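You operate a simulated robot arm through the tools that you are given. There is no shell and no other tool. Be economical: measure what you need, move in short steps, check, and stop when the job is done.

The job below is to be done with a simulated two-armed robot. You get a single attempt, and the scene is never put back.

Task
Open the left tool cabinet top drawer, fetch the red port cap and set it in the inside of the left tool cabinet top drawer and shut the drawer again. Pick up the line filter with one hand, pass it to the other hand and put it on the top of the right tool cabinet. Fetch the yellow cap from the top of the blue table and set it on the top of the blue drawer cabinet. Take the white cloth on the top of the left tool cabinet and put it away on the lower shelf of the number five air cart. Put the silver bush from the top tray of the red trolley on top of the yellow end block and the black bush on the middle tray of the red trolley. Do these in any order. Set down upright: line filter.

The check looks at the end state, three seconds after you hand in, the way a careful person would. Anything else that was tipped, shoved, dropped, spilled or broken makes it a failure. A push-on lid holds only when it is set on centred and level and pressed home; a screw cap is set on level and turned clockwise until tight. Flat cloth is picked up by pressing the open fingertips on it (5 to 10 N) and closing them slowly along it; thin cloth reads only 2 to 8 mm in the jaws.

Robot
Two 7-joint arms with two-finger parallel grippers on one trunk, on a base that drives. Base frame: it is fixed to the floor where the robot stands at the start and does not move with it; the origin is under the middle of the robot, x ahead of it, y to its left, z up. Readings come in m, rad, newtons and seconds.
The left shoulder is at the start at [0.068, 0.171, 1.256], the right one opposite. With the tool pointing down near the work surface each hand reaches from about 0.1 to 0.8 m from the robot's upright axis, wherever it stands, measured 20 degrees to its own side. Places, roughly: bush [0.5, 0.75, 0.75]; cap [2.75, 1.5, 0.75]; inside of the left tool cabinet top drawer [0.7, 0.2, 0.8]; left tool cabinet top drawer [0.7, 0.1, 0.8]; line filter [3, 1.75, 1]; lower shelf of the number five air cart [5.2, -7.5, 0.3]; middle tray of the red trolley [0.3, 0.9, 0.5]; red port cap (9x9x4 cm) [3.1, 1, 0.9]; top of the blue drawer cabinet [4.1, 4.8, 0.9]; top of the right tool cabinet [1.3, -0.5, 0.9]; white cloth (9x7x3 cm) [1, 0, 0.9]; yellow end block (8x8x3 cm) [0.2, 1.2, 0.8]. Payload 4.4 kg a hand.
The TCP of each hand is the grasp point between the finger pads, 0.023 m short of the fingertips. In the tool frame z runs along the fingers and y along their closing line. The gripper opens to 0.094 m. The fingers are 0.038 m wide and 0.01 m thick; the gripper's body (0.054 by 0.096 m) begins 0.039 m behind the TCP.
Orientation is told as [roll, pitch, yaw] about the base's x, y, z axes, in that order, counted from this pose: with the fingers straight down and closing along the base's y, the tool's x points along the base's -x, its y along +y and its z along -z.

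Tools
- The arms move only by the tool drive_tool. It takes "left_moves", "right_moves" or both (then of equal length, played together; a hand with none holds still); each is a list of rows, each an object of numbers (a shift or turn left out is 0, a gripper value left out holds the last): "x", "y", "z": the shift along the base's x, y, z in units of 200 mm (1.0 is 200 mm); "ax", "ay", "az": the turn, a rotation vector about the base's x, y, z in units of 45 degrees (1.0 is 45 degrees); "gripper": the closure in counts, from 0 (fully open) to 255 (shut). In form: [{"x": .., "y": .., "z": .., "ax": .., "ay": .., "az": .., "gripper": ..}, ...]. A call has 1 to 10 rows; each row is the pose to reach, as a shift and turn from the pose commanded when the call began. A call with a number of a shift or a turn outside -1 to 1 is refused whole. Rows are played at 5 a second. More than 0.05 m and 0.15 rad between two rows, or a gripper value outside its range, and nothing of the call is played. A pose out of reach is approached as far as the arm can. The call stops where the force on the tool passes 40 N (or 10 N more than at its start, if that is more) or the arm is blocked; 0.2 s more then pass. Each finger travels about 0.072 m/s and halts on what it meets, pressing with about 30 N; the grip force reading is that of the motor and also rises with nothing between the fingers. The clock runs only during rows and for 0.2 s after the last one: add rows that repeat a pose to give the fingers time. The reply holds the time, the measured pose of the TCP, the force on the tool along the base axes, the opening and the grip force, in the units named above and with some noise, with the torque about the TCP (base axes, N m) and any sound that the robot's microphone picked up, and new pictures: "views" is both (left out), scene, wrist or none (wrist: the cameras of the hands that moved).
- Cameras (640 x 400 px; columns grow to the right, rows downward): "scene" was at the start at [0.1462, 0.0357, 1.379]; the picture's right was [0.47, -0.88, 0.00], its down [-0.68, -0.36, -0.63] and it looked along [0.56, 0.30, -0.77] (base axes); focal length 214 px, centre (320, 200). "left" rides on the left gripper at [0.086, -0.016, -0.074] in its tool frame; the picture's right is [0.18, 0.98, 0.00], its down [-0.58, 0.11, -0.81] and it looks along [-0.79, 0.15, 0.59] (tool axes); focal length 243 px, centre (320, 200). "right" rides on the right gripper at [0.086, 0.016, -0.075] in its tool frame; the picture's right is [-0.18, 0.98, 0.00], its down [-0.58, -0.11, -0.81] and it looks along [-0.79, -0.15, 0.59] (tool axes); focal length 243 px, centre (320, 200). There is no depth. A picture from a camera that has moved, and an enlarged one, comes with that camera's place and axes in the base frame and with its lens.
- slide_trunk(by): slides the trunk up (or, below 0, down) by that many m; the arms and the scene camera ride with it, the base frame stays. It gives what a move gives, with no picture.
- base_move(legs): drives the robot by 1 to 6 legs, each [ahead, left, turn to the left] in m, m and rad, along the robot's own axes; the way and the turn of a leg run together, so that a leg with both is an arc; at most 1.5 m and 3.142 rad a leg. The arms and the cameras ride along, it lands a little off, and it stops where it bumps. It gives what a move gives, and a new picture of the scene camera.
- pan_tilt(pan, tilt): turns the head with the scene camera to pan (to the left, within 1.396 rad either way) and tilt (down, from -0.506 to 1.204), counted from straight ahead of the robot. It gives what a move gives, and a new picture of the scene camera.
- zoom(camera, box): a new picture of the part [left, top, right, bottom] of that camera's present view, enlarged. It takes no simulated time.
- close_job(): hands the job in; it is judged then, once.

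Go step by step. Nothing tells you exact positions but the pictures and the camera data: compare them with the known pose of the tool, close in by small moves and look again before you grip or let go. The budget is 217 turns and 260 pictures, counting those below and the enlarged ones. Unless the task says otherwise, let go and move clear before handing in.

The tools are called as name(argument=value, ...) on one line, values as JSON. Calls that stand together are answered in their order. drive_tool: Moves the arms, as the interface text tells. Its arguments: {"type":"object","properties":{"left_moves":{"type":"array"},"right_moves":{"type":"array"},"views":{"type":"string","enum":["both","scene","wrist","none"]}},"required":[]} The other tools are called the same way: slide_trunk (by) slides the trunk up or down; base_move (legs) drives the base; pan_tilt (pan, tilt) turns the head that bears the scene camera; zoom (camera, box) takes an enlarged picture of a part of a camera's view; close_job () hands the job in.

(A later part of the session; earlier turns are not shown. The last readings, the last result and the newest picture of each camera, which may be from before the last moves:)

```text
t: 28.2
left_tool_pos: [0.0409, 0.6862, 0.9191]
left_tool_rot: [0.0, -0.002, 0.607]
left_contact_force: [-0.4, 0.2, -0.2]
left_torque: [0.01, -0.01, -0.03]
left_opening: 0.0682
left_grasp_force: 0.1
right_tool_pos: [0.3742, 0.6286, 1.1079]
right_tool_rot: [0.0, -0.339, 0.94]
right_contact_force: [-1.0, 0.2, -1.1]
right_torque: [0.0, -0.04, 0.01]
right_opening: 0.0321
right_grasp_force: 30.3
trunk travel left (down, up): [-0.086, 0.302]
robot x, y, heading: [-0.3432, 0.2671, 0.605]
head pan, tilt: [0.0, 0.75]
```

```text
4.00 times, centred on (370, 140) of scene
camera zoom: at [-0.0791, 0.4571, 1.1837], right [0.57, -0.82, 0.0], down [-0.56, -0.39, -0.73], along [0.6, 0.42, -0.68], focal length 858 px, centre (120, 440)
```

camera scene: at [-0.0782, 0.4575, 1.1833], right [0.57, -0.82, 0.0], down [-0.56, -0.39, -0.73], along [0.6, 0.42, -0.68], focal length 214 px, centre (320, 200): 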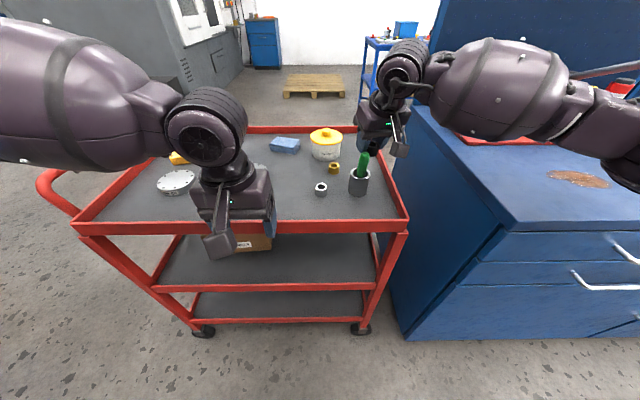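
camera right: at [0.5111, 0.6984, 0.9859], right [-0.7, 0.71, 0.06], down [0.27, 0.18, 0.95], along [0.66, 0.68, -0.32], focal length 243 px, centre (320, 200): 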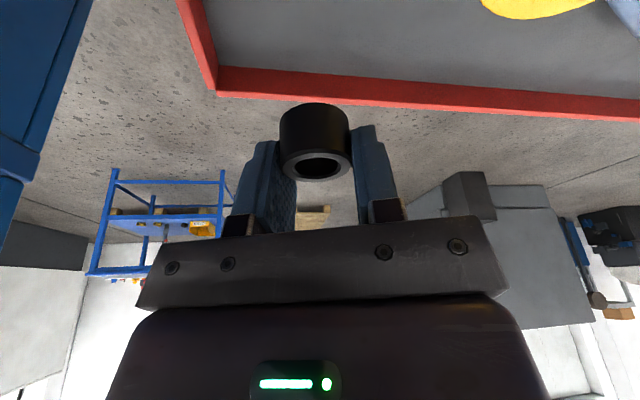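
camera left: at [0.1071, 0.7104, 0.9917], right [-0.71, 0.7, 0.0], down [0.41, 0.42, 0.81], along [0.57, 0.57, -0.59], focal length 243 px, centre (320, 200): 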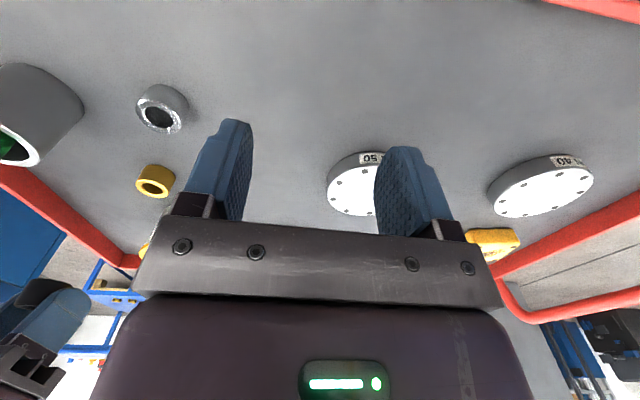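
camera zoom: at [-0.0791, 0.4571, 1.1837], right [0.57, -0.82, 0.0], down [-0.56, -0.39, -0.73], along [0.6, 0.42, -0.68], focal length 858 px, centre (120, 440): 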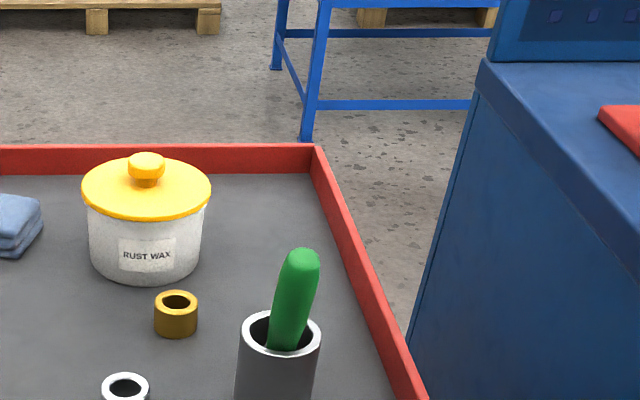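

All is intact. I'll back up more, pull the right hand in front of the trolley while tilting it further, then lower it to the middle tray height.

base_move(legs=[[-0.1, 0, 0]])

drive_tool(right_moves=[{"x": -0.14, "y": -0.1, "z": 0, "ax": 0, "ay": 0, "az": -0.1}, {"x": -0.28, "y": -0.2, "z": 0, "az": -0.2}, {"x": -0.42, "y": -0.3, "z": 0, "az": -0.3}, {"x": -0.56, "y": -0.4, "z": 0, "az": -0.4}, {"x": -0.72, "y": -0.5, "z": 0, "az": -0.427}, {"x": -0.72, "y": -0.5, "z": -0.2, "az": -0.427}, {"x": -0.72, "y": -0.5, "z": -0.4, "az": -0.427}, {"x": -0.72, "y": -0.5, "z": -0.6, "az": -0.427}], views="none")

drive_tool(right_moves=[{"z": -0.2, "ax": 0.07, "ay": -0.1}, {"z": -0.4, "ax": 0.14, "ay": -0.2}, {"z": -0.6, "ax": 0.217, "ay": -0.314}, {"z": -0.8, "ax": 0.217, "ay": -0.314}, {"z": -1.0, "ax": 0.217, "ay": -0.314}], views="both")

```text
t: 29.3
left_tool_pos: [-0.0375, 0.6291, 0.9166]
left_tool_rot: [0.0, 0.001, 0.605]
left_contact_force: [-0.2, -0.5, -0.5]
left_torque: [0.02, 0.0, 0.0]
left_opening: 0.0682
left_grasp_force: 0.1
right_tool_pos: [0.2945, 0.5727, 1.1052]
right_tool_rot: [0.0, -0.338, 0.939]
right_contact_force: [0.4, -0.5, -0.4]
right_torque: [0.0, -0.02, -0.02]
right_opening: 0.0319
right_grasp_force: 30.2
trunk travel left (down, up): [-0.086, 0.302]
robot x, y, heading: [-0.4259, 0.2147, 0.604]
head pan, tilt: [0.0, 0.75]
camera scene: at [-0.1585, 0.4016, 1.1832], right [0.57, -0.82, 0.0], down [-0.56, -0.39, -0.73], along [0.6, 0.42, -0.68], focal length 214 px, centre (320, 200)
```

scene: 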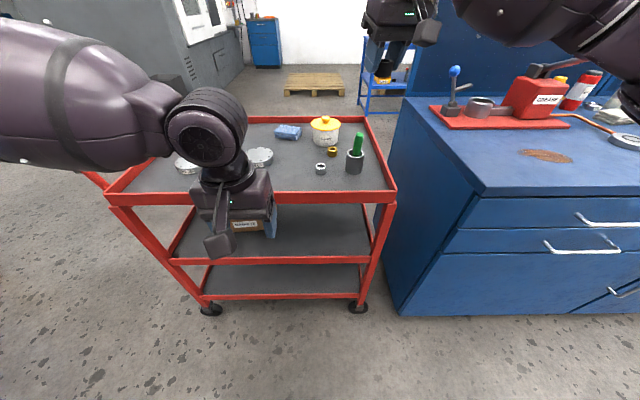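

```text
t: 31.1
left_tool_pos: [-0.0361, 0.6297, 0.9159]
left_tool_rot: [0.002, -0.001, 0.606]
left_contact_force: [0.5, 0.0, -0.4]
left_torque: [0.02, 0.02, -0.01]
left_opening: 0.0682
left_grasp_force: 0.0
right_tool_pos: [0.1514, 0.4718, 0.9839]
right_tool_rot: [0.002, -0.336, 0.604]
right_contact_force: [-0.5, 0.4, -1.1]
right_torque: [0.0, -0.02, 0.01]
right_opening: 0.0319
right_grasp_force: 30.0
trunk travel left (down, up): [-0.086, 0.302]
robot x, y, heading: [-0.4295, 0.2139, 0.606]
head pan, tilt: [0.0, 0.75]
```

```text
t: 32.3
left_tool_pos: [-0.038, 0.6312, 0.9177]
left_tool_rot: [0.0, -0.001, 0.606]
left_contact_force: [-0.6, 0.3, -0.8]
left_torque: [-0.04, -0.02, 0.02]
left_opening: 0.0681
left_grasp_force: 0.0
right_tool_pos: [0.1489, 0.4728, 0.7842]
right_tool_rot: [0.001, -0.64, 0.605]
right_contact_force: [0.5, -0.4, -1.5]
right_torque: [0.03, 0.04, 0.0]
right_opening: 0.032
right_grasp_force: 30.1
trunk travel left (down, up): [-0.086, 0.302]
robot x, y, heading: [-0.4232, 0.2184, 0.609]
head pan, tilt: [0.0, 0.75]
camera scene: at [-0.1578, 0.4019, 1.183], right [0.57, -0.82, 0.0], down [-0.56, -0.39, -0.73], along [0.6, 0.42, -0.68], focal length 214 px, centre (320, 200)
camera right: at [0.0457, 0.421, 0.7929], right [-0.44, 0.89, 0.11], down [0.05, -0.1, 0.99], along [0.9, 0.44, 0.0], focal length 243 px, centre (320, 200)
```

scene: 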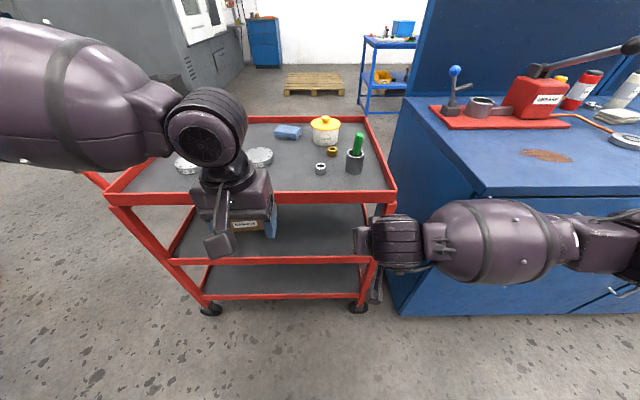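
right: 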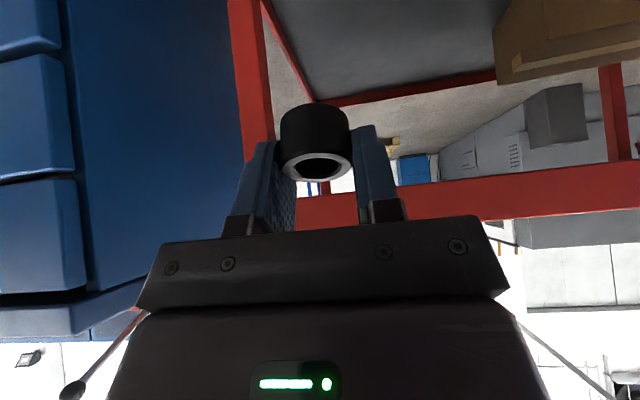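

The wrist view shows the gap between the trays. I'll shift left past the post, lower to z of about 0.60, then move in.

drive_tool(right_moves=[{"x": -0.1, "y": 0.14, "z": -0.15}, {"x": -0.2, "y": 0.285, "z": -0.3}, {"x": -0.2, "y": 0.285, "z": -0.5}, {"x": -0.2, "y": 0.285, "z": -0.7}, {"x": -0.2, "y": 0.285, "z": -0.92}], views="both")

```text
t: 33.5
left_tool_pos: [-0.0373, 0.6313, 0.9164]
left_tool_rot: [-0.002, 0.0, 0.607]
left_contact_force: [-0.7, 0.6, -0.4]
left_torque: [0.01, 0.02, 0.02]
left_opening: 0.068
left_grasp_force: 0.1
right_tool_pos: [0.1089, 0.5291, 0.6038]
right_tool_rot: [0.001, -0.638, 0.603]
right_contact_force: [0.0, 0.5, -0.6]
right_torque: [-0.05, 0.0, 0.0]
right_opening: 0.032
right_grasp_force: 29.6
trunk travel left (down, up): [-0.086, 0.302]
robot x, y, heading: [-0.4215, 0.214, 0.605]
head pan, tilt: [0.0, 0.75]
camera scene: at [-0.1581, 0.4022, 1.1831], right [0.57, -0.82, 0.0], down [-0.56, -0.39, -0.73], along [0.6, 0.42, -0.68], focal length 214 px, centre (320, 200)
camera right: at [0.0064, 0.4773, 0.6112], right [-0.44, 0.89, 0.11], down [0.05, -0.1, 0.99], along [0.9, 0.44, 0.0], focal length 243 px, centre (320, 200)
```

scene: 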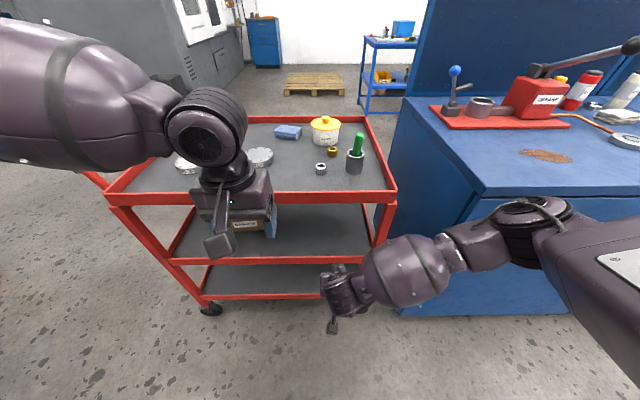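
right: 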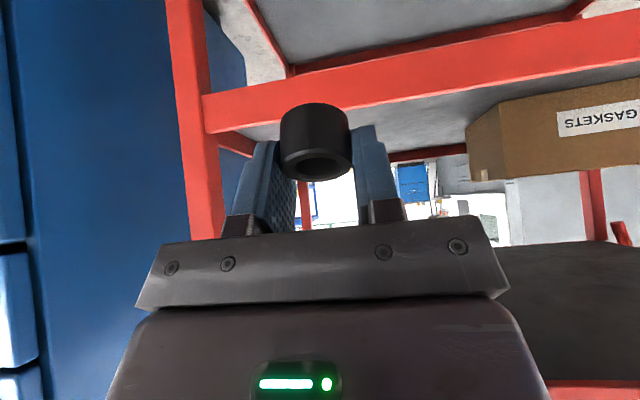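

The rim top is at about z 0.53. I'll move straight in at this height.

drive_tool(right_moves=[{"x": 0.16, "y": 0.112}, {"x": 0.33, "y": 0.23}, {"x": 0.49, "y": 0.34}, {"x": 0.66, "y": 0.46}], views="both")

```text
t: 34.5
left_tool_pos: [-0.0365, 0.6302, 0.9177]
left_tool_rot: [-0.001, 0.0, 0.608]
left_contact_force: [0.3, -0.2, 0.3]
left_torque: [0.01, 0.01, 0.02]
left_opening: 0.0679
left_grasp_force: 0.1
right_tool_pos: [0.2438, 0.6234, 0.6042]
right_tool_rot: [0.0, -0.637, 0.605]
right_contact_force: [-0.1, -0.6, -0.8]
right_torque: [-0.01, 0.01, 0.01]
right_opening: 0.0321
right_grasp_force: 30.4
trunk travel left (down, up): [-0.086, 0.302]
robot x, y, heading: [-0.4226, 0.222, 0.605]
head pan, tilt: [0.0, 0.75]
camera scene: at [-0.1583, 0.4019, 1.1832], right [0.57, -0.82, 0.0], down [-0.56, -0.39, -0.73], along [0.6, 0.42, -0.68], focal length 214 px, centre (320, 200)
camera right: at [0.1395, 0.571, 0.6118], right [-0.44, 0.89, 0.11], down [0.05, -0.1, 0.99], along [0.9, 0.44, 0.0], focal length 243 px, centre (320, 200)
```

scene: 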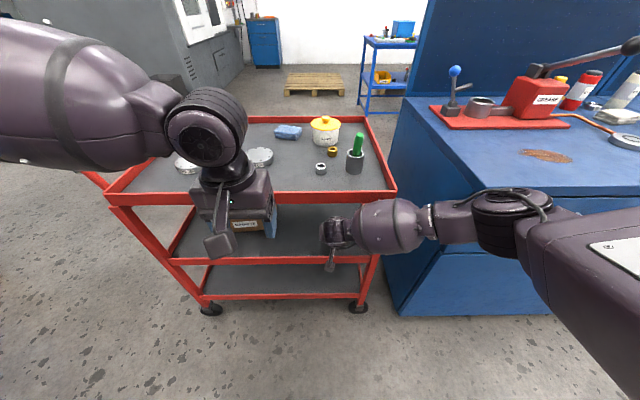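
right: 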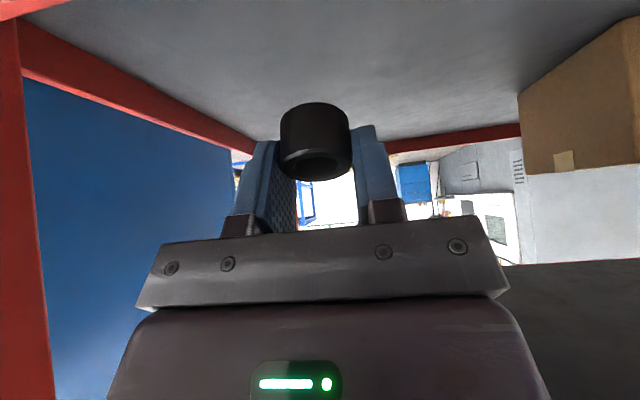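

The bush is well inside over the middle tray. I'll lower it slowly until it touches.

drive_tool(right_moves=[{"z": -0.06}, {"z": -0.12}, {"z": -0.17}, {"z": -0.2}], views="wrist")

```text
t: 35.5
left_tool_pos: [-0.0366, 0.6308, 0.9169]
left_tool_rot: [-0.001, 0.0, 0.605]
left_contact_force: [-0.4, 0.0, 0.2]
left_torque: [0.01, 0.0, 0.02]
left_opening: 0.0682
left_grasp_force: 0.1
right_tool_pos: [0.2434, 0.6234, 0.5631]
right_tool_rot: [-0.001, -0.639, 0.605]
right_contact_force: [0.2, 0.1, -0.1]
right_torque: [-0.01, -0.01, 0.01]
right_opening: 0.0319
right_grasp_force: 29.8
trunk travel left (down, up): [-0.086, 0.302]
robot x, y, heading: [-0.4246, 0.2164, 0.61]
head pan, tilt: [0.0, 0.75]
camera right: at [0.1399, 0.5702, 0.5711], right [-0.44, 0.89, 0.11], down [0.05, -0.1, 0.99], along [0.9, 0.44, 0.0], focal length 243 px, centre (320, 200)
```

right: 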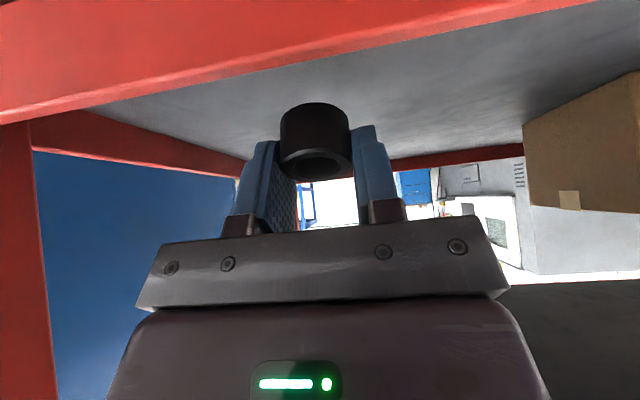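

No contact yet, so I continue down gently.

drive_tool(right_moves=[{"z": -0.02}, {"z": -0.04}, {"z": -0.06}, {"z": -0.08}], views="wrist")

```text
t: 36.5
left_tool_pos: [-0.0378, 0.6312, 0.9177]
left_tool_rot: [0.0, 0.003, 0.606]
left_contact_force: [1.0, -0.9, 0.4]
left_torque: [0.0, 0.0, -0.02]
left_opening: 0.0681
left_grasp_force: 0.0
right_tool_pos: [0.2438, 0.6215, 0.5469]
right_tool_rot: [-0.001, -0.639, 0.603]
right_contact_force: [0.3, -0.3, -1.1]
right_torque: [0.01, -0.01, 0.01]
right_opening: 0.0321
right_grasp_force: 29.8
trunk travel left (down, up): [-0.086, 0.302]
robot x, y, heading: [-0.4244, 0.2131, 0.61]
head pan, tilt: [0.0, 0.75]
camera right: at [0.1403, 0.5702, 0.5537], right [-0.44, 0.89, 0.11], down [0.05, -0.1, 0.99], along [0.9, 0.44, 0.0], focal length 243 px, centre (320, 200)
```

right: 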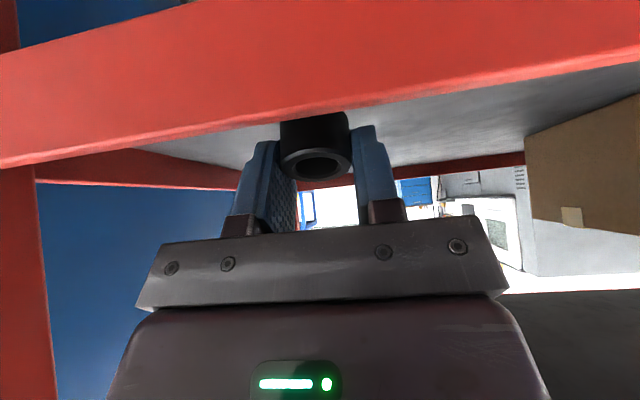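

The rim is nearer than I judged. I'll go 4 cm further in, then down.

drive_tool(right_moves=[{"z": 0.04}, {"x": 0.09, "y": 0.06, "z": 0.04}, {"x": 0.18, "y": 0.125, "z": 0.04}, {"x": 0.18, "y": 0.125, "z": 0}, {"x": 0.18, "y": 0.125, "z": -0.03}, {"x": 0.18, "y": 0.125, "z": -0.06}, {"x": 0.18, "y": 0.125, "z": -0.08}], views="wrist")

```text
t: 38.1
left_tool_pos: [-0.0402, 0.6301, 0.9207]
left_tool_rot: [0.0, -0.005, 0.606]
left_contact_force: [-0.5, 0.6, -0.4]
left_torque: [0.01, 0.04, 0.02]
left_opening: 0.068
left_grasp_force: 0.1
right_tool_pos: [0.2807, 0.648, 0.5344]
right_tool_rot: [0.002, -0.646, 0.604]
right_contact_force: [-1.3, -2.3, 14.3]
right_torque: [-0.23, 0.25, 0.03]
right_opening: 0.0321
right_grasp_force: 30.0
trunk travel left (down, up): [-0.086, 0.302]
robot x, y, heading: [-0.427, 0.2168, 0.604]
head pan, tilt: [0.0, 0.75]
camera right: at [0.1766, 0.5959, 0.541], right [-0.44, 0.89, 0.11], down [0.05, -0.1, 0.99], along [0.9, 0.44, 0.0], focal length 243 px, centre (320, 200)
```

right: 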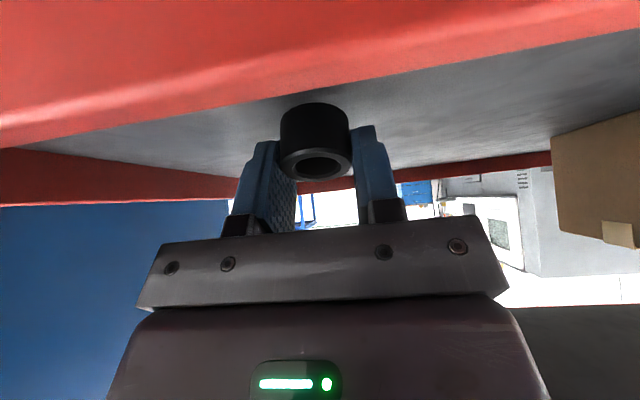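

The bush is on the tray. I'll open the fingers.

drive_tool(right_moves=[{"z": 0.01, "gripper": 150}, {"z": 0.01, "gripper": 120}, {"z": 0.01, "gripper": 90}, {"z": 0.01, "gripper": 70}, {"z": 0.01, "gripper": 70}], views="wrist")

```text
t: 39.3
left_tool_pos: [-0.0384, 0.63, 0.9178]
left_tool_rot: [0.001, 0.001, 0.606]
left_contact_force: [0.9, -0.3, -0.5]
left_torque: [-0.03, 0.0, 0.02]
left_opening: 0.0683
left_grasp_force: 0.0
right_tool_pos: [0.2792, 0.6476, 0.5312]
right_tool_rot: [0.002, -0.639, 0.603]
right_contact_force: [0.2, -0.7, -0.4]
right_torque: [0.0, 0.04, 0.0]
right_opening: 0.0683
right_grasp_force: 0.1
trunk travel left (down, up): [-0.086, 0.302]
robot x, y, heading: [-0.4234, 0.2169, 0.605]
head pan, tilt: [0.0, 0.75]
camera right: at [0.1754, 0.5951, 0.5389], right [-0.44, 0.89, 0.11], down [0.05, -0.1, 0.99], along [0.9, 0.44, 0.0], focal length 243 px, centre (320, 200)
```

right: 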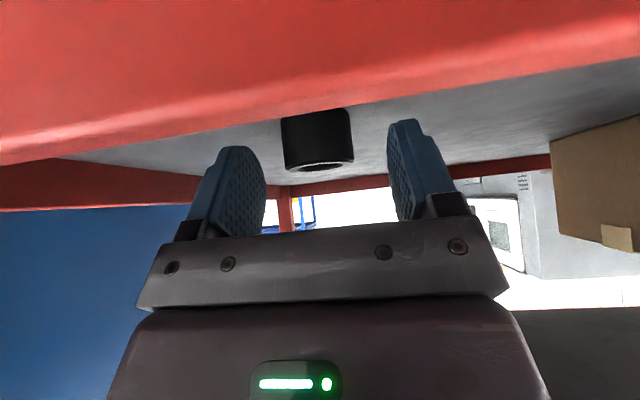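

The black bush stands on the middle tray. I'll withdraw the right hand.

drive_tool(right_moves=[{"z": 0.12}, {"z": 0.25}, {"x": -0.18, "y": -0.125, "z": 0.27}, {"x": -0.36, "y": -0.25, "z": 0.29}, {"x": -0.54, "y": -0.375, "z": 0.29}, {"x": -0.72, "y": -0.5, "z": 0.29}, {"x": -0.9, "y": -0.625, "z": 0.3}], views="both")

```text
t: 40.9
left_tool_pos: [-0.0374, 0.6308, 0.9173]
left_tool_rot: [0.0, -0.003, 0.607]
left_contact_force: [0.3, 0.5, 0.9]
left_torque: [0.0, 0.0, -0.03]
left_opening: 0.068
left_grasp_force: 0.1
right_tool_pos: [0.0976, 0.5241, 0.5923]
right_tool_rot: [0.003, -0.642, 0.604]
right_contact_force: [0.2, -0.5, -0.2]
right_torque: [0.02, -0.01, 0.03]
right_opening: 0.068
right_grasp_force: 0.0
trunk travel left (down, up): [-0.086, 0.302]
robot x, y, heading: [-0.4264, 0.2165, 0.61]
head pan, tilt: [0.0, 0.75]
camera scene: at [-0.1588, 0.4015, 1.1836], right [0.57, -0.82, 0.0], down [-0.56, -0.39, -0.73], along [0.6, 0.42, -0.68], focal length 214 px, centre (320, 200)
camera right: at [-0.0055, 0.4729, 0.6001], right [-0.44, 0.89, 0.11], down [0.05, -0.1, 0.99], along [0.9, 0.44, 0.0], focal length 243 px, centre (320, 200)
```

scene: 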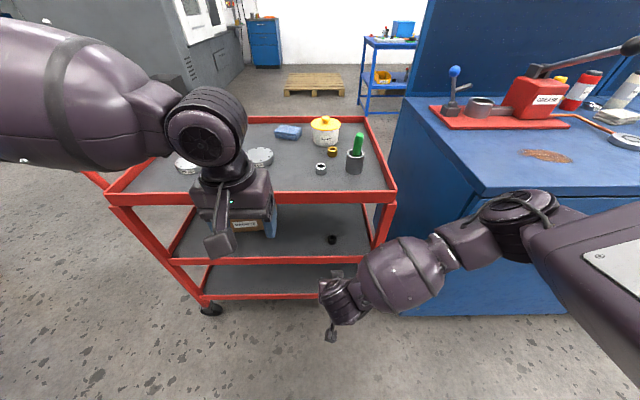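
right: 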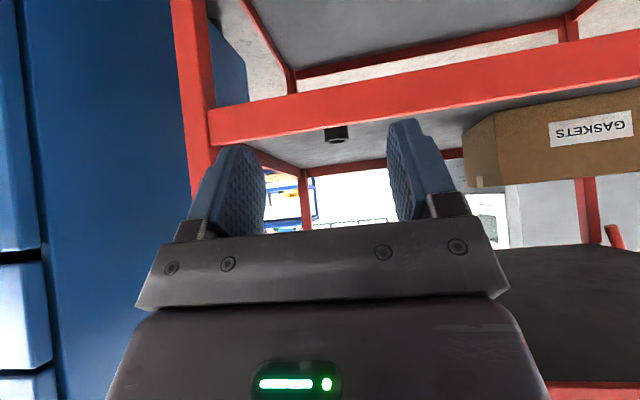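

The black bush is in place. I'll raise both hands upright, then reposition for the silver bush with the right hand.

drive_tool(right_moves=[{"x": 0.04, "y": -0.06, "z": 0.2}, {"x": 0.08, "y": -0.12, "z": 0.4}, {"x": 0.12, "y": -0.18, "z": 0.6}, {"x": 0.16, "y": -0.24, "z": 0.8}, {"x": 0.2, "y": -0.3, "z": 1.0}], left_moves=[{"z": 0.1}, {"z": 0.2}, {"z": 0.3}, {"z": 0.4}, {"z": 0.5}], views="none")

drive_tool(right_moves=[{"z": 0.2, "ax": -0.094, "ay": 0.134}, {"z": 0.4, "ax": -0.188, "ay": 0.268}, {"z": 0.6, "ax": -0.281, "ay": 0.402}, {"z": 0.8, "ax": -0.375, "ay": 0.536}, {"z": 1.0, "ax": -0.468, "ay": 0.67}], views="none")

base_move(legs=[[0.2, 0.15, 0]])

```text
t: 42.1
left_tool_pos: [-0.0381, 0.6305, 1.0193]
left_tool_rot: [-0.002, -0.002, 0.607]
left_contact_force: [0.7, -0.3, 0.5]
left_torque: [-0.03, 0.0, -0.02]
left_opening: 0.0682
left_grasp_force: 0.0
right_tool_pos: [0.1384, 0.4631, 0.7945]
right_tool_rot: [0.001, -0.638, 0.605]
right_contact_force: [1.6, 0.0, 0.5]
right_torque: [-0.02, 0.0, 0.0]
right_opening: 0.0682
right_grasp_force: 0.1
trunk travel left (down, up): [-0.086, 0.302]
robot x, y, heading: [-0.4255, 0.2095, 0.607]
head pan, tilt: [0.0, 0.75]
```

```text
t: 43.3
left_tool_pos: [-0.0368, 0.6309, 1.0174]
left_tool_rot: [0.0, -0.003, 0.607]
left_contact_force: [-0.1, 1.6, 0.2]
left_torque: [-0.02, 0.02, -0.01]
left_opening: 0.0683
left_grasp_force: 0.1
right_tool_pos: [0.1377, 0.4608, 0.9947]
right_tool_rot: [-0.003, 0.005, 0.605]
right_contact_force: [-0.8, -0.1, 0.2]
right_torque: [-0.05, -0.02, -0.04]
right_opening: 0.0684
right_grasp_force: 0.0
trunk travel left (down, up): [-0.086, 0.302]
robot x, y, heading: [-0.4235, 0.2175, 0.608]
head pan, tilt: [0.0, 0.75]
```

```text
t: 45.3
left_tool_pos: [0.042, 0.8654, 1.0169]
left_tool_rot: [-0.002, 0.0, 0.605]
left_contact_force: [0.1, 0.2, -0.6]
left_torque: [0.0, 0.01, 0.02]
left_opening: 0.0685
left_grasp_force: 0.1
right_tool_pos: [0.2193, 0.6938, 0.9936]
right_tool_rot: [-0.002, 0.004, 0.604]
right_contact_force: [1.3, 0.3, -0.8]
right_torque: [-0.01, 0.0, -0.01]
right_opening: 0.0682
right_grasp_force: 0.0
trunk travel left (down, up): [-0.086, 0.302]
robot x, y, heading: [-0.3451, 0.4504, 0.605]
head pan, tilt: [0.0, 0.75]
camera scene: at [-0.0787, 0.636, 1.1833], right [0.57, -0.82, 0.0], down [-0.56, -0.39, -0.73], along [0.6, 0.42, -0.68], focal length 214 px, centre (320, 200)
```

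scene: 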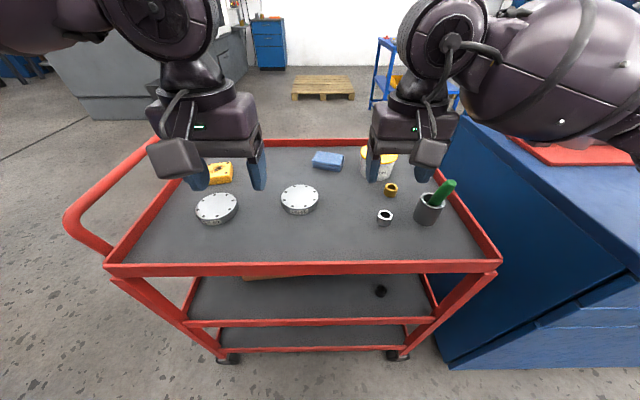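

The silver bush is at about (0.287, 0.707). I'll move the right hand above it.

drive_tool(right_moves=[{"x": 0.17, "y": 0.03, "z": -0.1}, {"x": 0.34, "y": 0.065, "z": -0.25}, {"x": 0.34, "y": 0.065, "z": -0.45}, {"x": 0.34, "y": 0.065, "z": -0.62}], views="wrist")

zoom(camera="scene", box=[310, 140, 470, 240])

```text
t: 46.3
left_tool_pos: [0.0432, 0.8654, 1.0163]
left_tool_rot: [0.001, 0.001, 0.606]
left_contact_force: [-0.6, 0.1, 0.1]
left_torque: [-0.03, 0.03, -0.02]
left_opening: 0.068
left_grasp_force: 0.0
right_tool_pos: [0.2856, 0.7066, 0.8676]
right_tool_rot: [-0.002, 0.002, 0.605]
right_contact_force: [0.4, -0.3, -0.5]
right_torque: [0.0, 0.02, 0.0]
right_opening: 0.068
right_grasp_force: 0.0
trunk travel left (down, up): [-0.086, 0.302]
robot x, y, heading: [-0.3441, 0.4508, 0.602]
head pan, tilt: [0.0, 0.75]
camera right: at [0.2052, 0.6711, 0.9412], right [-0.41, 0.91, 0.0], down [0.54, 0.24, 0.8], along [0.73, 0.33, -0.59], focal length 243 px, centre (320, 200)
```

right: 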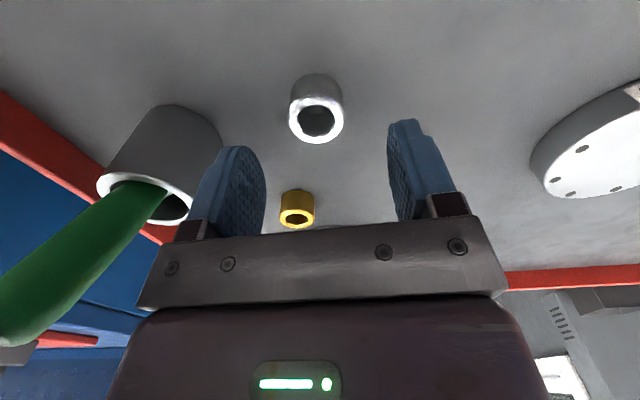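

```text
4.00 times, centred on (390, 190) of scene
camera zoom: at [-0.0783, 0.6358, 1.1831], right [0.57, -0.82, 0.0], down [-0.56, -0.39, -0.73], along [0.6, 0.42, -0.68], focal length 858 px, centre (40, 240)
```

zoom: 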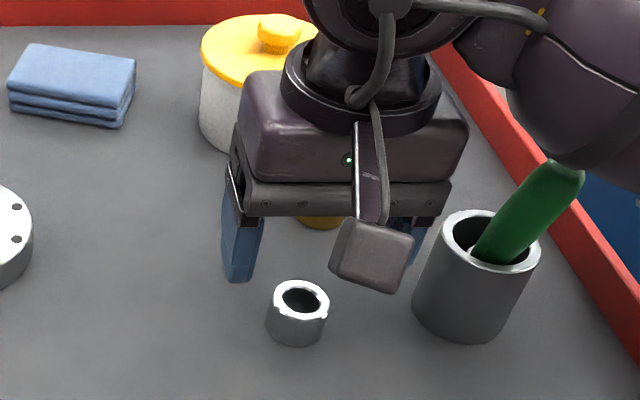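

The right forearm crowds the green handle, so I'll use the left hand for this instead. I'll withdraw the right hand up and back, and shift the base right.

drive_tool(right_moves=[{"z": 0.2}, {"z": 0.4}, {"z": 0.6}, {"x": -0.2, "y": -0.1, "z": 0.7}, {"x": -0.4, "y": -0.25, "z": 0.8}, {"x": -0.6, "y": -0.4, "z": 0.85}, {"x": -0.8, "y": -0.5, "z": 0.9}, {"x": -1.0, "y": -0.65, "z": 0.95}], views="none")

base_move(legs=[[0, -0.3, 0]])

```text
refused: row 5 steps farther than a row can; nothing moved
```

```text
t: 47.6
left_tool_pos: [0.0684, 0.8272, 1.0162]
left_tool_rot: [-0.004, 0.0, 0.612]
left_contact_force: [-0.2, -0.1, -0.7]
left_torque: [0.0, -0.02, 0.03]
left_opening: 0.0684
left_grasp_force: 0.0
right_tool_pos: [0.305, 0.6767, 0.8681]
right_tool_rot: [0.021, 0.001, 0.629]
right_contact_force: [-9.0, 14.6, -2.5]
right_torque: [0.17, 0.13, 0.21]
right_opening: 0.0604
right_grasp_force: 0.2
trunk travel left (down, up): [-0.086, 0.302]
robot x, y, heading: [-0.3125, 0.412, 0.614]
head pan, tilt: [0.0, 0.75]
stopped in leg 1: the force on the tool passed its limit at 50 N (the readings are from after the stop); the commanded pose is now the measured one
camera scene: at [-0.0518, 0.5976, 1.1832], right [0.58, -0.82, 0.0], down [-0.56, -0.39, -0.73], along [0.6, 0.42, -0.68], focal length 214 px, centre (320, 200)
```

scene: 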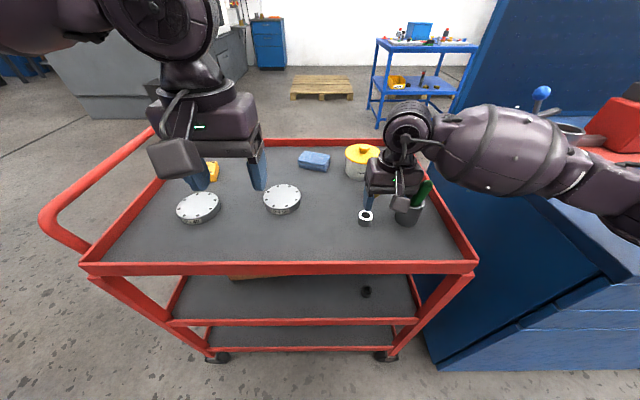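

The hand move was refused while the base still moved, so the finger pressed against the cup. I'll check before freeing it.

zoom(camera="scene", box=[310, 140, 470, 240])

zoom(camera="right", box=[0, 0, 640, 400])

```text
4.00 times, centred on (390, 190) of scene
camera zoom: at [-0.0518, 0.5976, 1.1832], right [0.58, -0.82, 0.0], down [-0.56, -0.39, -0.73], along [0.6, 0.42, -0.68], focal length 858 px, centre (40, 240)
```

zoom: 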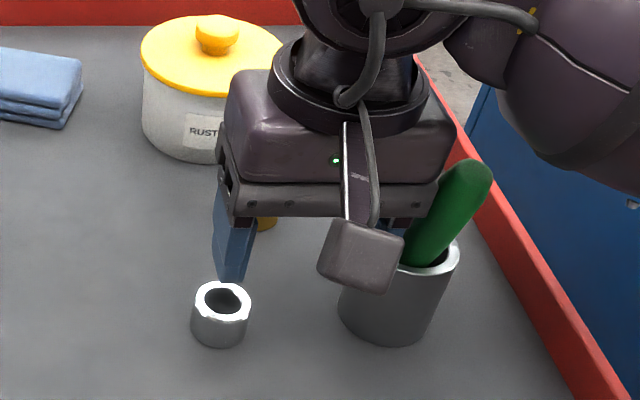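

```text
1.00 times, centred on (320, 200) of right (not enlarged: the box is as wide or as high as the picture)
camera zoom: at [0.226, 0.6377, 0.9434], right [-0.43, 0.9, 0.02], down [0.54, 0.24, 0.8], along [0.72, 0.35, -0.6], focal length 243 px, centre (320, 200)
```

zoom: 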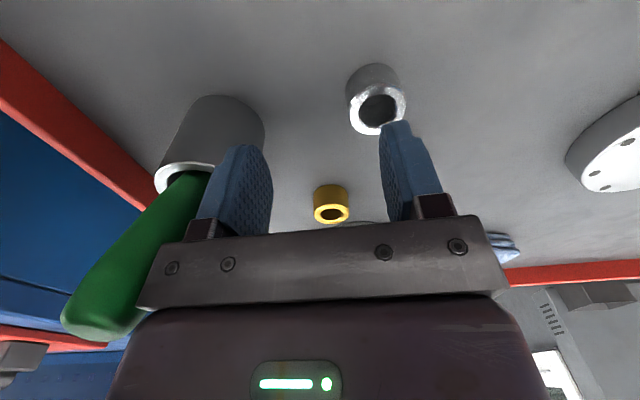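

The cup is upright and hasn't moved. I'll ease the hand left, then up and back.

drive_tool(right_moves=[{"x": -0.036, "y": 0.05}, {"x": -0.072, "y": 0.102}, {"x": -0.072, "y": 0.102, "z": 0.2}, {"x": -0.072, "y": 0.102, "z": 0.4}, {"x": -0.072, "y": 0.102, "z": 0.6}, {"x": -0.072, "y": 0.102, "z": 0.8}], views="scene")

```text
t: 49.0
left_tool_pos: [0.0705, 0.824, 1.018]
left_tool_rot: [-0.002, -0.001, 0.61]
left_contact_force: [-0.4, -1.8, -0.7]
left_torque: [-0.02, -0.02, 0.01]
left_opening: 0.0681
left_grasp_force: 0.0
right_tool_pos: [0.2916, 0.6956, 1.0289]
right_tool_rot: [0.017, 0.0, 0.625]
right_contact_force: [0.0, 0.8, -0.3]
right_torque: [-0.01, 0.02, -0.01]
right_opening: 0.0682
right_grasp_force: 0.0
trunk travel left (down, up): [-0.086, 0.302]
robot x, y, heading: [-0.3179, 0.4057, 0.609]
head pan, tilt: [0.0, 0.75]
camera scene: at [-0.0512, 0.5948, 1.1837], right [0.57, -0.82, 0.0], down [-0.56, -0.39, -0.73], along [0.6, 0.42, -0.68], focal length 214 px, centre (320, 200)
```

scene: 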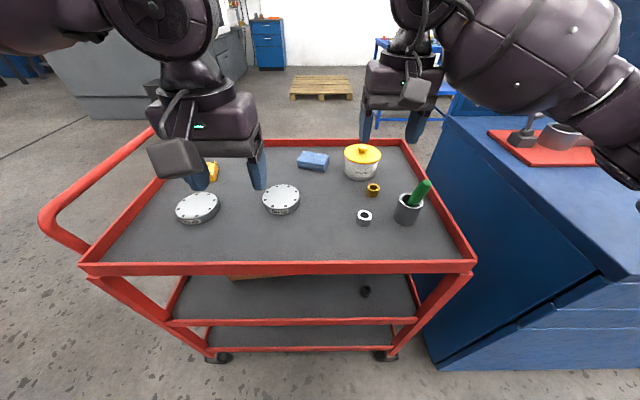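

All is well on the trolley. I'll retract the right hand close to the body.

drive_tool(right_moves=[{"x": -0.16, "y": -0.11, "z": 0.08}, {"x": -0.32, "y": -0.22, "z": 0.16}, {"x": -0.48, "y": -0.33, "z": 0.24}, {"x": -0.64, "y": -0.44, "z": 0.32}, {"x": -0.8, "y": -0.55, "z": 0.4}], views="none")

```text
t: 50.2
left_tool_pos: [0.0687, 0.8257, 1.018]
left_tool_rot: [-0.002, -0.003, 0.611]
left_contact_force: [-0.1, 0.5, -0.2]
left_torque: [0.03, -0.03, -0.02]
left_opening: 0.0684
left_grasp_force: 0.1
right_tool_pos: [0.1318, 0.5843, 1.1094]
right_tool_rot: [0.016, 0.001, 0.623]
right_contact_force: [-0.3, -1.2, 0.4]
right_torque: [-0.01, -0.01, 0.01]
right_opening: 0.0683
right_grasp_force: 0.1
trunk travel left (down, up): [-0.086, 0.302]
robot x, y, heading: [-0.3147, 0.4125, 0.609]
head pan, tilt: [0.0, 0.75]
```

I'll shift the base right so that the silver bush lies on the left hand's side.

base_move(legs=[[0, -0.25, 0]])

```text
t: 53.1
left_tool_pos: [0.2179, 0.6143, 1.0182]
left_tool_rot: [-0.001, -0.001, 0.609]
left_contact_force: [-0.3, -0.2, -0.8]
left_torque: [0.0, -0.01, 0.01]
left_opening: 0.0681
left_grasp_force: 0.0
right_tool_pos: [0.2805, 0.3727, 1.1094]
right_tool_rot: [0.018, 0.0, 0.621]
right_contact_force: [0.4, -0.8, -0.4]
right_torque: [-0.02, 0.01, -0.01]
right_opening: 0.0682
right_grasp_force: 0.0
trunk travel left (down, up): [-0.086, 0.302]
robot x, y, heading: [-0.1664, 0.1961, 0.607]
head pan, tilt: [0.0, 0.75]
camera scene: at [0.0966, 0.3843, 1.1833], right [0.57, -0.82, 0.0], down [-0.56, -0.39, -0.73], along [0.6, 0.42, -0.68], focal length 214 px, centre (320, 200)
```

scene: 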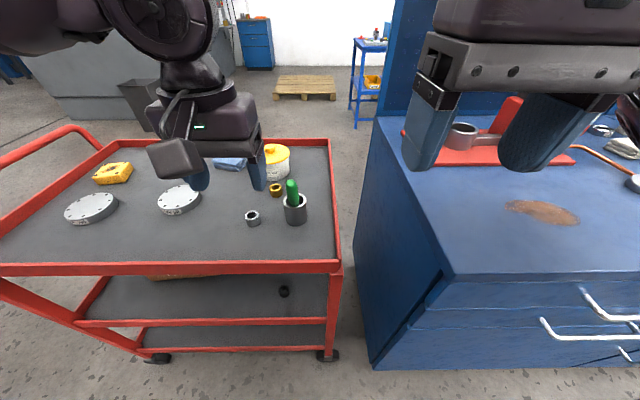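

Now the left hand goes above the silver bush.

drive_tool(left_moves=[{"x": 0.15, "y": 0.17, "z": 0}, {"x": 0.335, "y": 0.35, "z": -0.05}, {"x": 0.335, "y": 0.47, "z": -0.2}, {"x": 0.335, "y": 0.47, "z": -0.4}, {"x": 0.335, "y": 0.47, "z": -0.6}, {"x": 0.335, "y": 0.47, "z": -0.75}], views="wrist")

zoom(camera="scene", box=[170, 140, 330, 240])

```text
refused: row 2 steps farther than a row can; nothing moved
```

```text
4.00 times, centred on (250, 190) of scene
camera zoom: at [0.0966, 0.3843, 1.1833], right [0.57, -0.82, 0.0], down [-0.56, -0.39, -0.73], along [0.6, 0.42, -0.68], focal length 858 px, centre (600, 240)
```

zoom: 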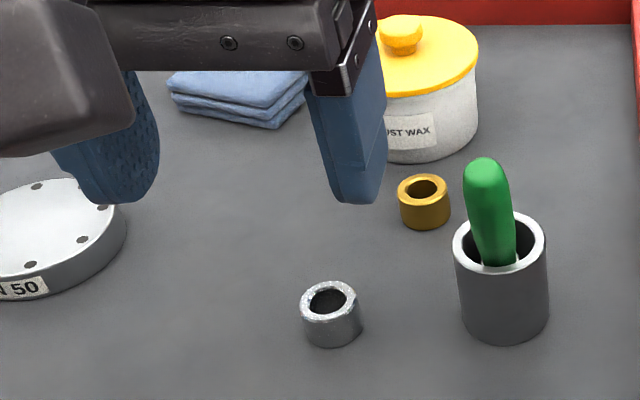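

drive_tool(left_moves=[{"x": 0.11, "y": 0.15, "z": 0}, {"x": 0.22, "y": 0.3, "z": -0.05}, {"x": 0.335, "y": 0.47, "z": -0.15}, {"x": 0.335, "y": 0.47, "z": -0.37}, {"x": 0.335, "y": 0.47, "z": -0.58}, {"x": 0.335, "y": 0.47, "z": -0.75}], views="wrist")

zoom(camera="scene", box=[170, 140, 330, 240])

```text
t: 54.5
left_tool_pos: [0.2797, 0.7268, 0.8833]
left_tool_rot: [0.0, -0.001, 0.608]
left_contact_force: [-0.5, 0.4, 0.2]
left_torque: [-0.02, -0.01, 0.01]
left_opening: 0.0683
left_grasp_force: 0.1
left hand out of reach, approached as far as the arm can: row 5, 6
right_tool_pos: [0.2787, 0.3729, 1.1098]
right_tool_rot: [0.017, 0.003, 0.622]
right_contact_force: [0.6, -0.3, -0.1]
right_torque: [0.01, 0.02, 0.01]
right_opening: 0.0682
right_grasp_force: 0.0
trunk travel left (down, up): [-0.086, 0.302]
robot x, y, heading: [-0.1686, 0.1985, 0.608]
head pan, tilt: [0.0, 0.75]
camera left: at [0.2173, 0.6643, 0.9564], right [-0.71, 0.7, 0.0], down [0.41, 0.42, 0.81], along [0.57, 0.57, -0.59], focal length 243 px, centre (320, 200)
```

left: 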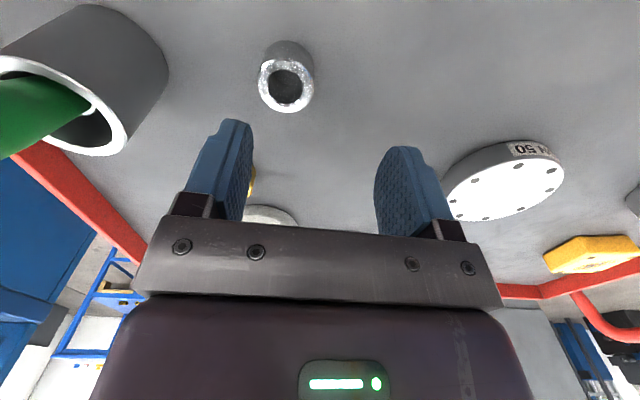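

```text
4.00 times, centred on (250, 190) of scene
camera zoom: at [0.0963, 0.3841, 1.1836], right [0.57, -0.82, 0.0], down [-0.56, -0.39, -0.73], along [0.6, 0.42, -0.68], focal length 858 px, centre (600, 240)
```

zoom: 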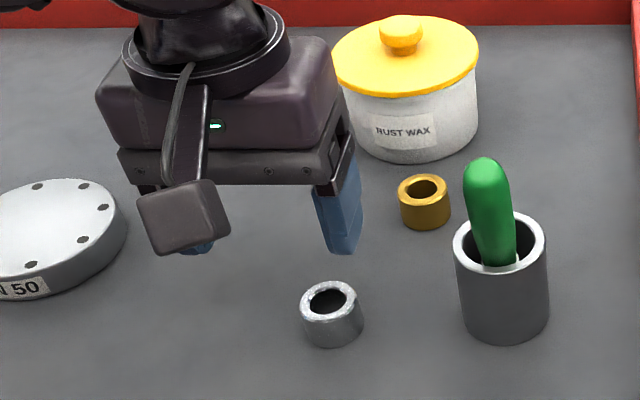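

Still slightly too far inboard. I'll lift, shift the base right 0.1, then try again.

drive_tool(left_moves=[{"z": 0.2}, {"z": 0.4}, {"z": 0.6}], views="none")

base_move(legs=[[0, -0.11, 0]])

```text
t: 55.3
left_tool_pos: [0.2784, 0.7265, 1.0038]
left_tool_rot: [0.0, -0.005, 0.607]
left_contact_force: [0.2, 0.4, 0.2]
left_torque: [-0.01, -0.02, 0.02]
left_opening: 0.0682
left_grasp_force: 0.1
right_tool_pos: [0.2789, 0.3718, 1.1107]
right_tool_rot: [0.019, -0.001, 0.622]
right_contact_force: [-0.3, 0.1, -0.4]
right_torque: [-0.02, 0.0, 0.01]
right_opening: 0.0681
right_grasp_force: 0.1
trunk travel left (down, up): [-0.086, 0.302]
robot x, y, heading: [-0.1681, 0.1976, 0.612]
head pan, tilt: [0.0, 0.75]
```

```text
t: 56.9
left_tool_pos: [0.341, 0.6372, 1.0023]
left_tool_rot: [-0.001, 0.0, 0.611]
left_contact_force: [0.3, 0.4, -0.2]
left_torque: [-0.02, 0.03, 0.0]
left_opening: 0.0679
left_grasp_force: 0.1
right_tool_pos: [0.3429, 0.2841, 1.1094]
right_tool_rot: [0.017, 0.003, 0.623]
right_contact_force: [-0.5, 0.1, 0.2]
right_torque: [0.01, 0.02, -0.03]
right_opening: 0.0681
right_grasp_force: 0.2
trunk travel left (down, up): [-0.086, 0.302]
robot x, y, heading: [-0.1036, 0.1066, 0.614]
head pan, tilt: [0.0, 0.75]
camera scene: at [0.159, 0.2949, 1.1833], right [0.57, -0.82, 0.0], down [-0.56, -0.39, -0.73], along [0.6, 0.42, -0.68], focal length 214 px, centre (320, 200)
```

scene: 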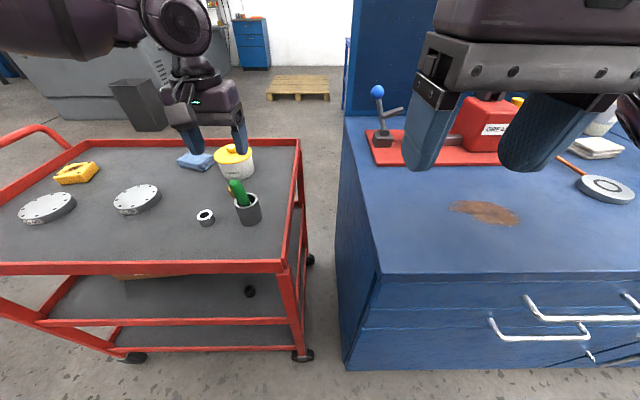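

The silver bush is at (0.285, 0.705). I'll go over it and then descend.

drive_tool(left_moves=[{"x": -0.14, "y": 0.17}, {"x": -0.28, "y": 0.34}, {"x": -0.28, "y": 0.34, "z": -0.2}, {"x": -0.28, "y": 0.34, "z": -0.4}, {"x": -0.28, "y": 0.34, "z": -0.6}, {"x": -0.28, "y": 0.34, "z": -0.7}], views="wrist")

```text
t: 58.3
left_tool_pos: [0.2845, 0.7062, 0.8607]
left_tool_rot: [-0.002, 0.0, 0.611]
left_contact_force: [0.9, -0.6, -0.5]
left_torque: [-0.01, 0.03, -0.01]
left_opening: 0.0683
left_grasp_force: 0.0
right_tool_pos: [0.3423, 0.2847, 1.1098]
right_tool_rot: [0.015, 0.002, 0.623]
right_contact_force: [-0.4, 0.7, -0.2]
right_torque: [-0.01, -0.01, -0.01]
right_opening: 0.0683
right_grasp_force: 0.2
trunk travel left (down, up): [-0.086, 0.302]
robot x, y, heading: [-0.1041, 0.1073, 0.611]
head pan, tilt: [0.0, 0.75]
camera left: at [0.2223, 0.643, 0.9342], right [-0.71, 0.7, 0.0], down [0.41, 0.42, 0.81], along [0.56, 0.58, -0.59], focal length 243 px, centre (320, 200)
```

left: 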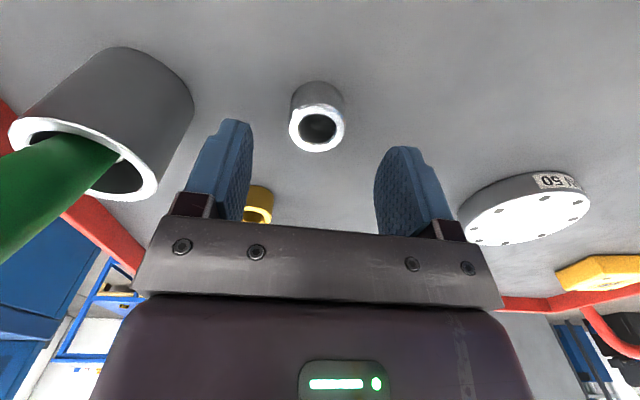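

It's centred. I'll descend and close on the bush.

drive_tool(left_moves=[{"z": -0.09}, {"z": -0.17}, {"z": -0.17, "gripper": 200}, {"z": -0.17, "gripper": 200}, {"z": -0.17, "gripper": 200}, {"z": -0.17, "gripper": 200}], views="wrist")

```text
t: 59.7
left_tool_pos: [0.2831, 0.7066, 0.827]
left_tool_rot: [0.0, 0.0, 0.611]
left_contact_force: [-0.8, 0.9, 0.4]
left_torque: [-0.01, 0.0, -0.03]
left_opening: 0.0322
left_grasp_force: 30.0
right_tool_pos: [0.3416, 0.286, 1.1092]
right_tool_rot: [0.018, 0.003, 0.623]
right_contact_force: [0.3, -0.6, 0.1]
right_torque: [0.01, -0.02, 0.02]
right_opening: 0.068
right_grasp_force: 0.0
trunk travel left (down, up): [-0.086, 0.302]
robot x, y, heading: [-0.1067, 0.1069, 0.615]
head pan, tilt: [0.0, 0.75]
camera left: at [0.2226, 0.6429, 0.9013], right [-0.71, 0.7, 0.0], down [0.41, 0.42, 0.81], along [0.56, 0.58, -0.59], focal length 243 px, centre (320, 200)
```

left: 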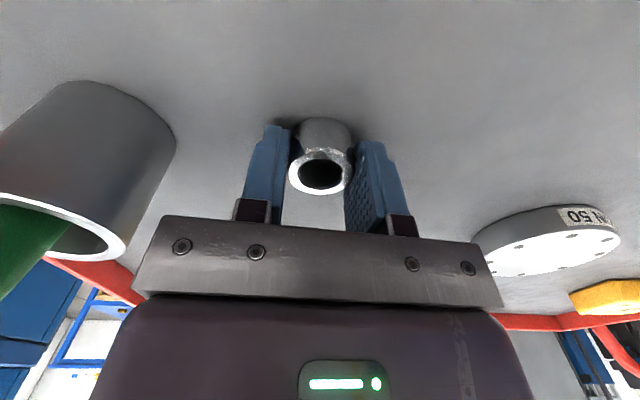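

Gripped. I'll lift, then shift the base left toward the yellow block.

drive_tool(left_moves=[{"z": 0.2}, {"z": 0.4}, {"z": 0.6}, {"z": 0.8}, {"z": 0.95}], views="none")

base_move(legs=[[0, 0.45, 0], [0.1, 0, 0]])

```text
t: 60.9
left_tool_pos: [0.2841, 0.7081, 1.0186]
left_tool_rot: [-0.001, 0.0, 0.608]
left_contact_force: [-0.5, -0.5, -0.7]
left_torque: [0.02, -0.01, -0.03]
left_opening: 0.0322
left_grasp_force: 29.9
right_tool_pos: [0.3428, 0.2841, 1.1096]
right_tool_rot: [0.017, 0.001, 0.622]
right_contact_force: [-0.3, 0.2, 0.9]
right_torque: [0.01, 0.01, 0.01]
right_opening: 0.0682
right_grasp_force: 0.1
trunk travel left (down, up): [-0.086, 0.302]
robot x, y, heading: [-0.1063, 0.1079, 0.613]
head pan, tilt: [0.0, 0.75]
```

```text
t: 66.2
left_tool_pos: [0.1106, 1.1352, 1.0183]
left_tool_rot: [0.001, 0.0, 0.602]
left_contact_force: [0.9, -0.2, -2.0]
left_torque: [0.02, 0.0, 0.0]
left_opening: 0.0321
left_grasp_force: 30.1
right_tool_pos: [0.1651, 0.7097, 1.1101]
right_tool_rot: [0.019, 0.003, 0.612]
right_contact_force: [0.3, 0.3, -0.7]
right_torque: [0.05, -0.02, 0.0]
right_opening: 0.0684
right_grasp_force: 0.0
trunk travel left (down, up): [-0.086, 0.302]
robot x, y, heading: [-0.2833, 0.5377, 0.6]
head pan, tilt: [0.0, 0.75]
camera scene: at [-0.0179, 0.7226, 1.1833], right [0.56, -0.83, 0.0], down [-0.56, -0.39, -0.73], along [0.6, 0.41, -0.68], focal length 214 px, centre (320, 200)
```

scene: 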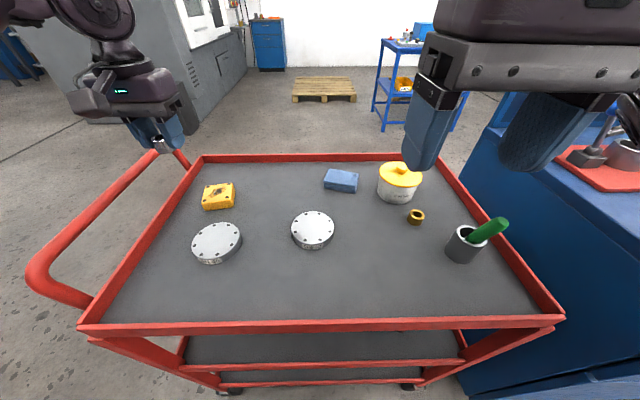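

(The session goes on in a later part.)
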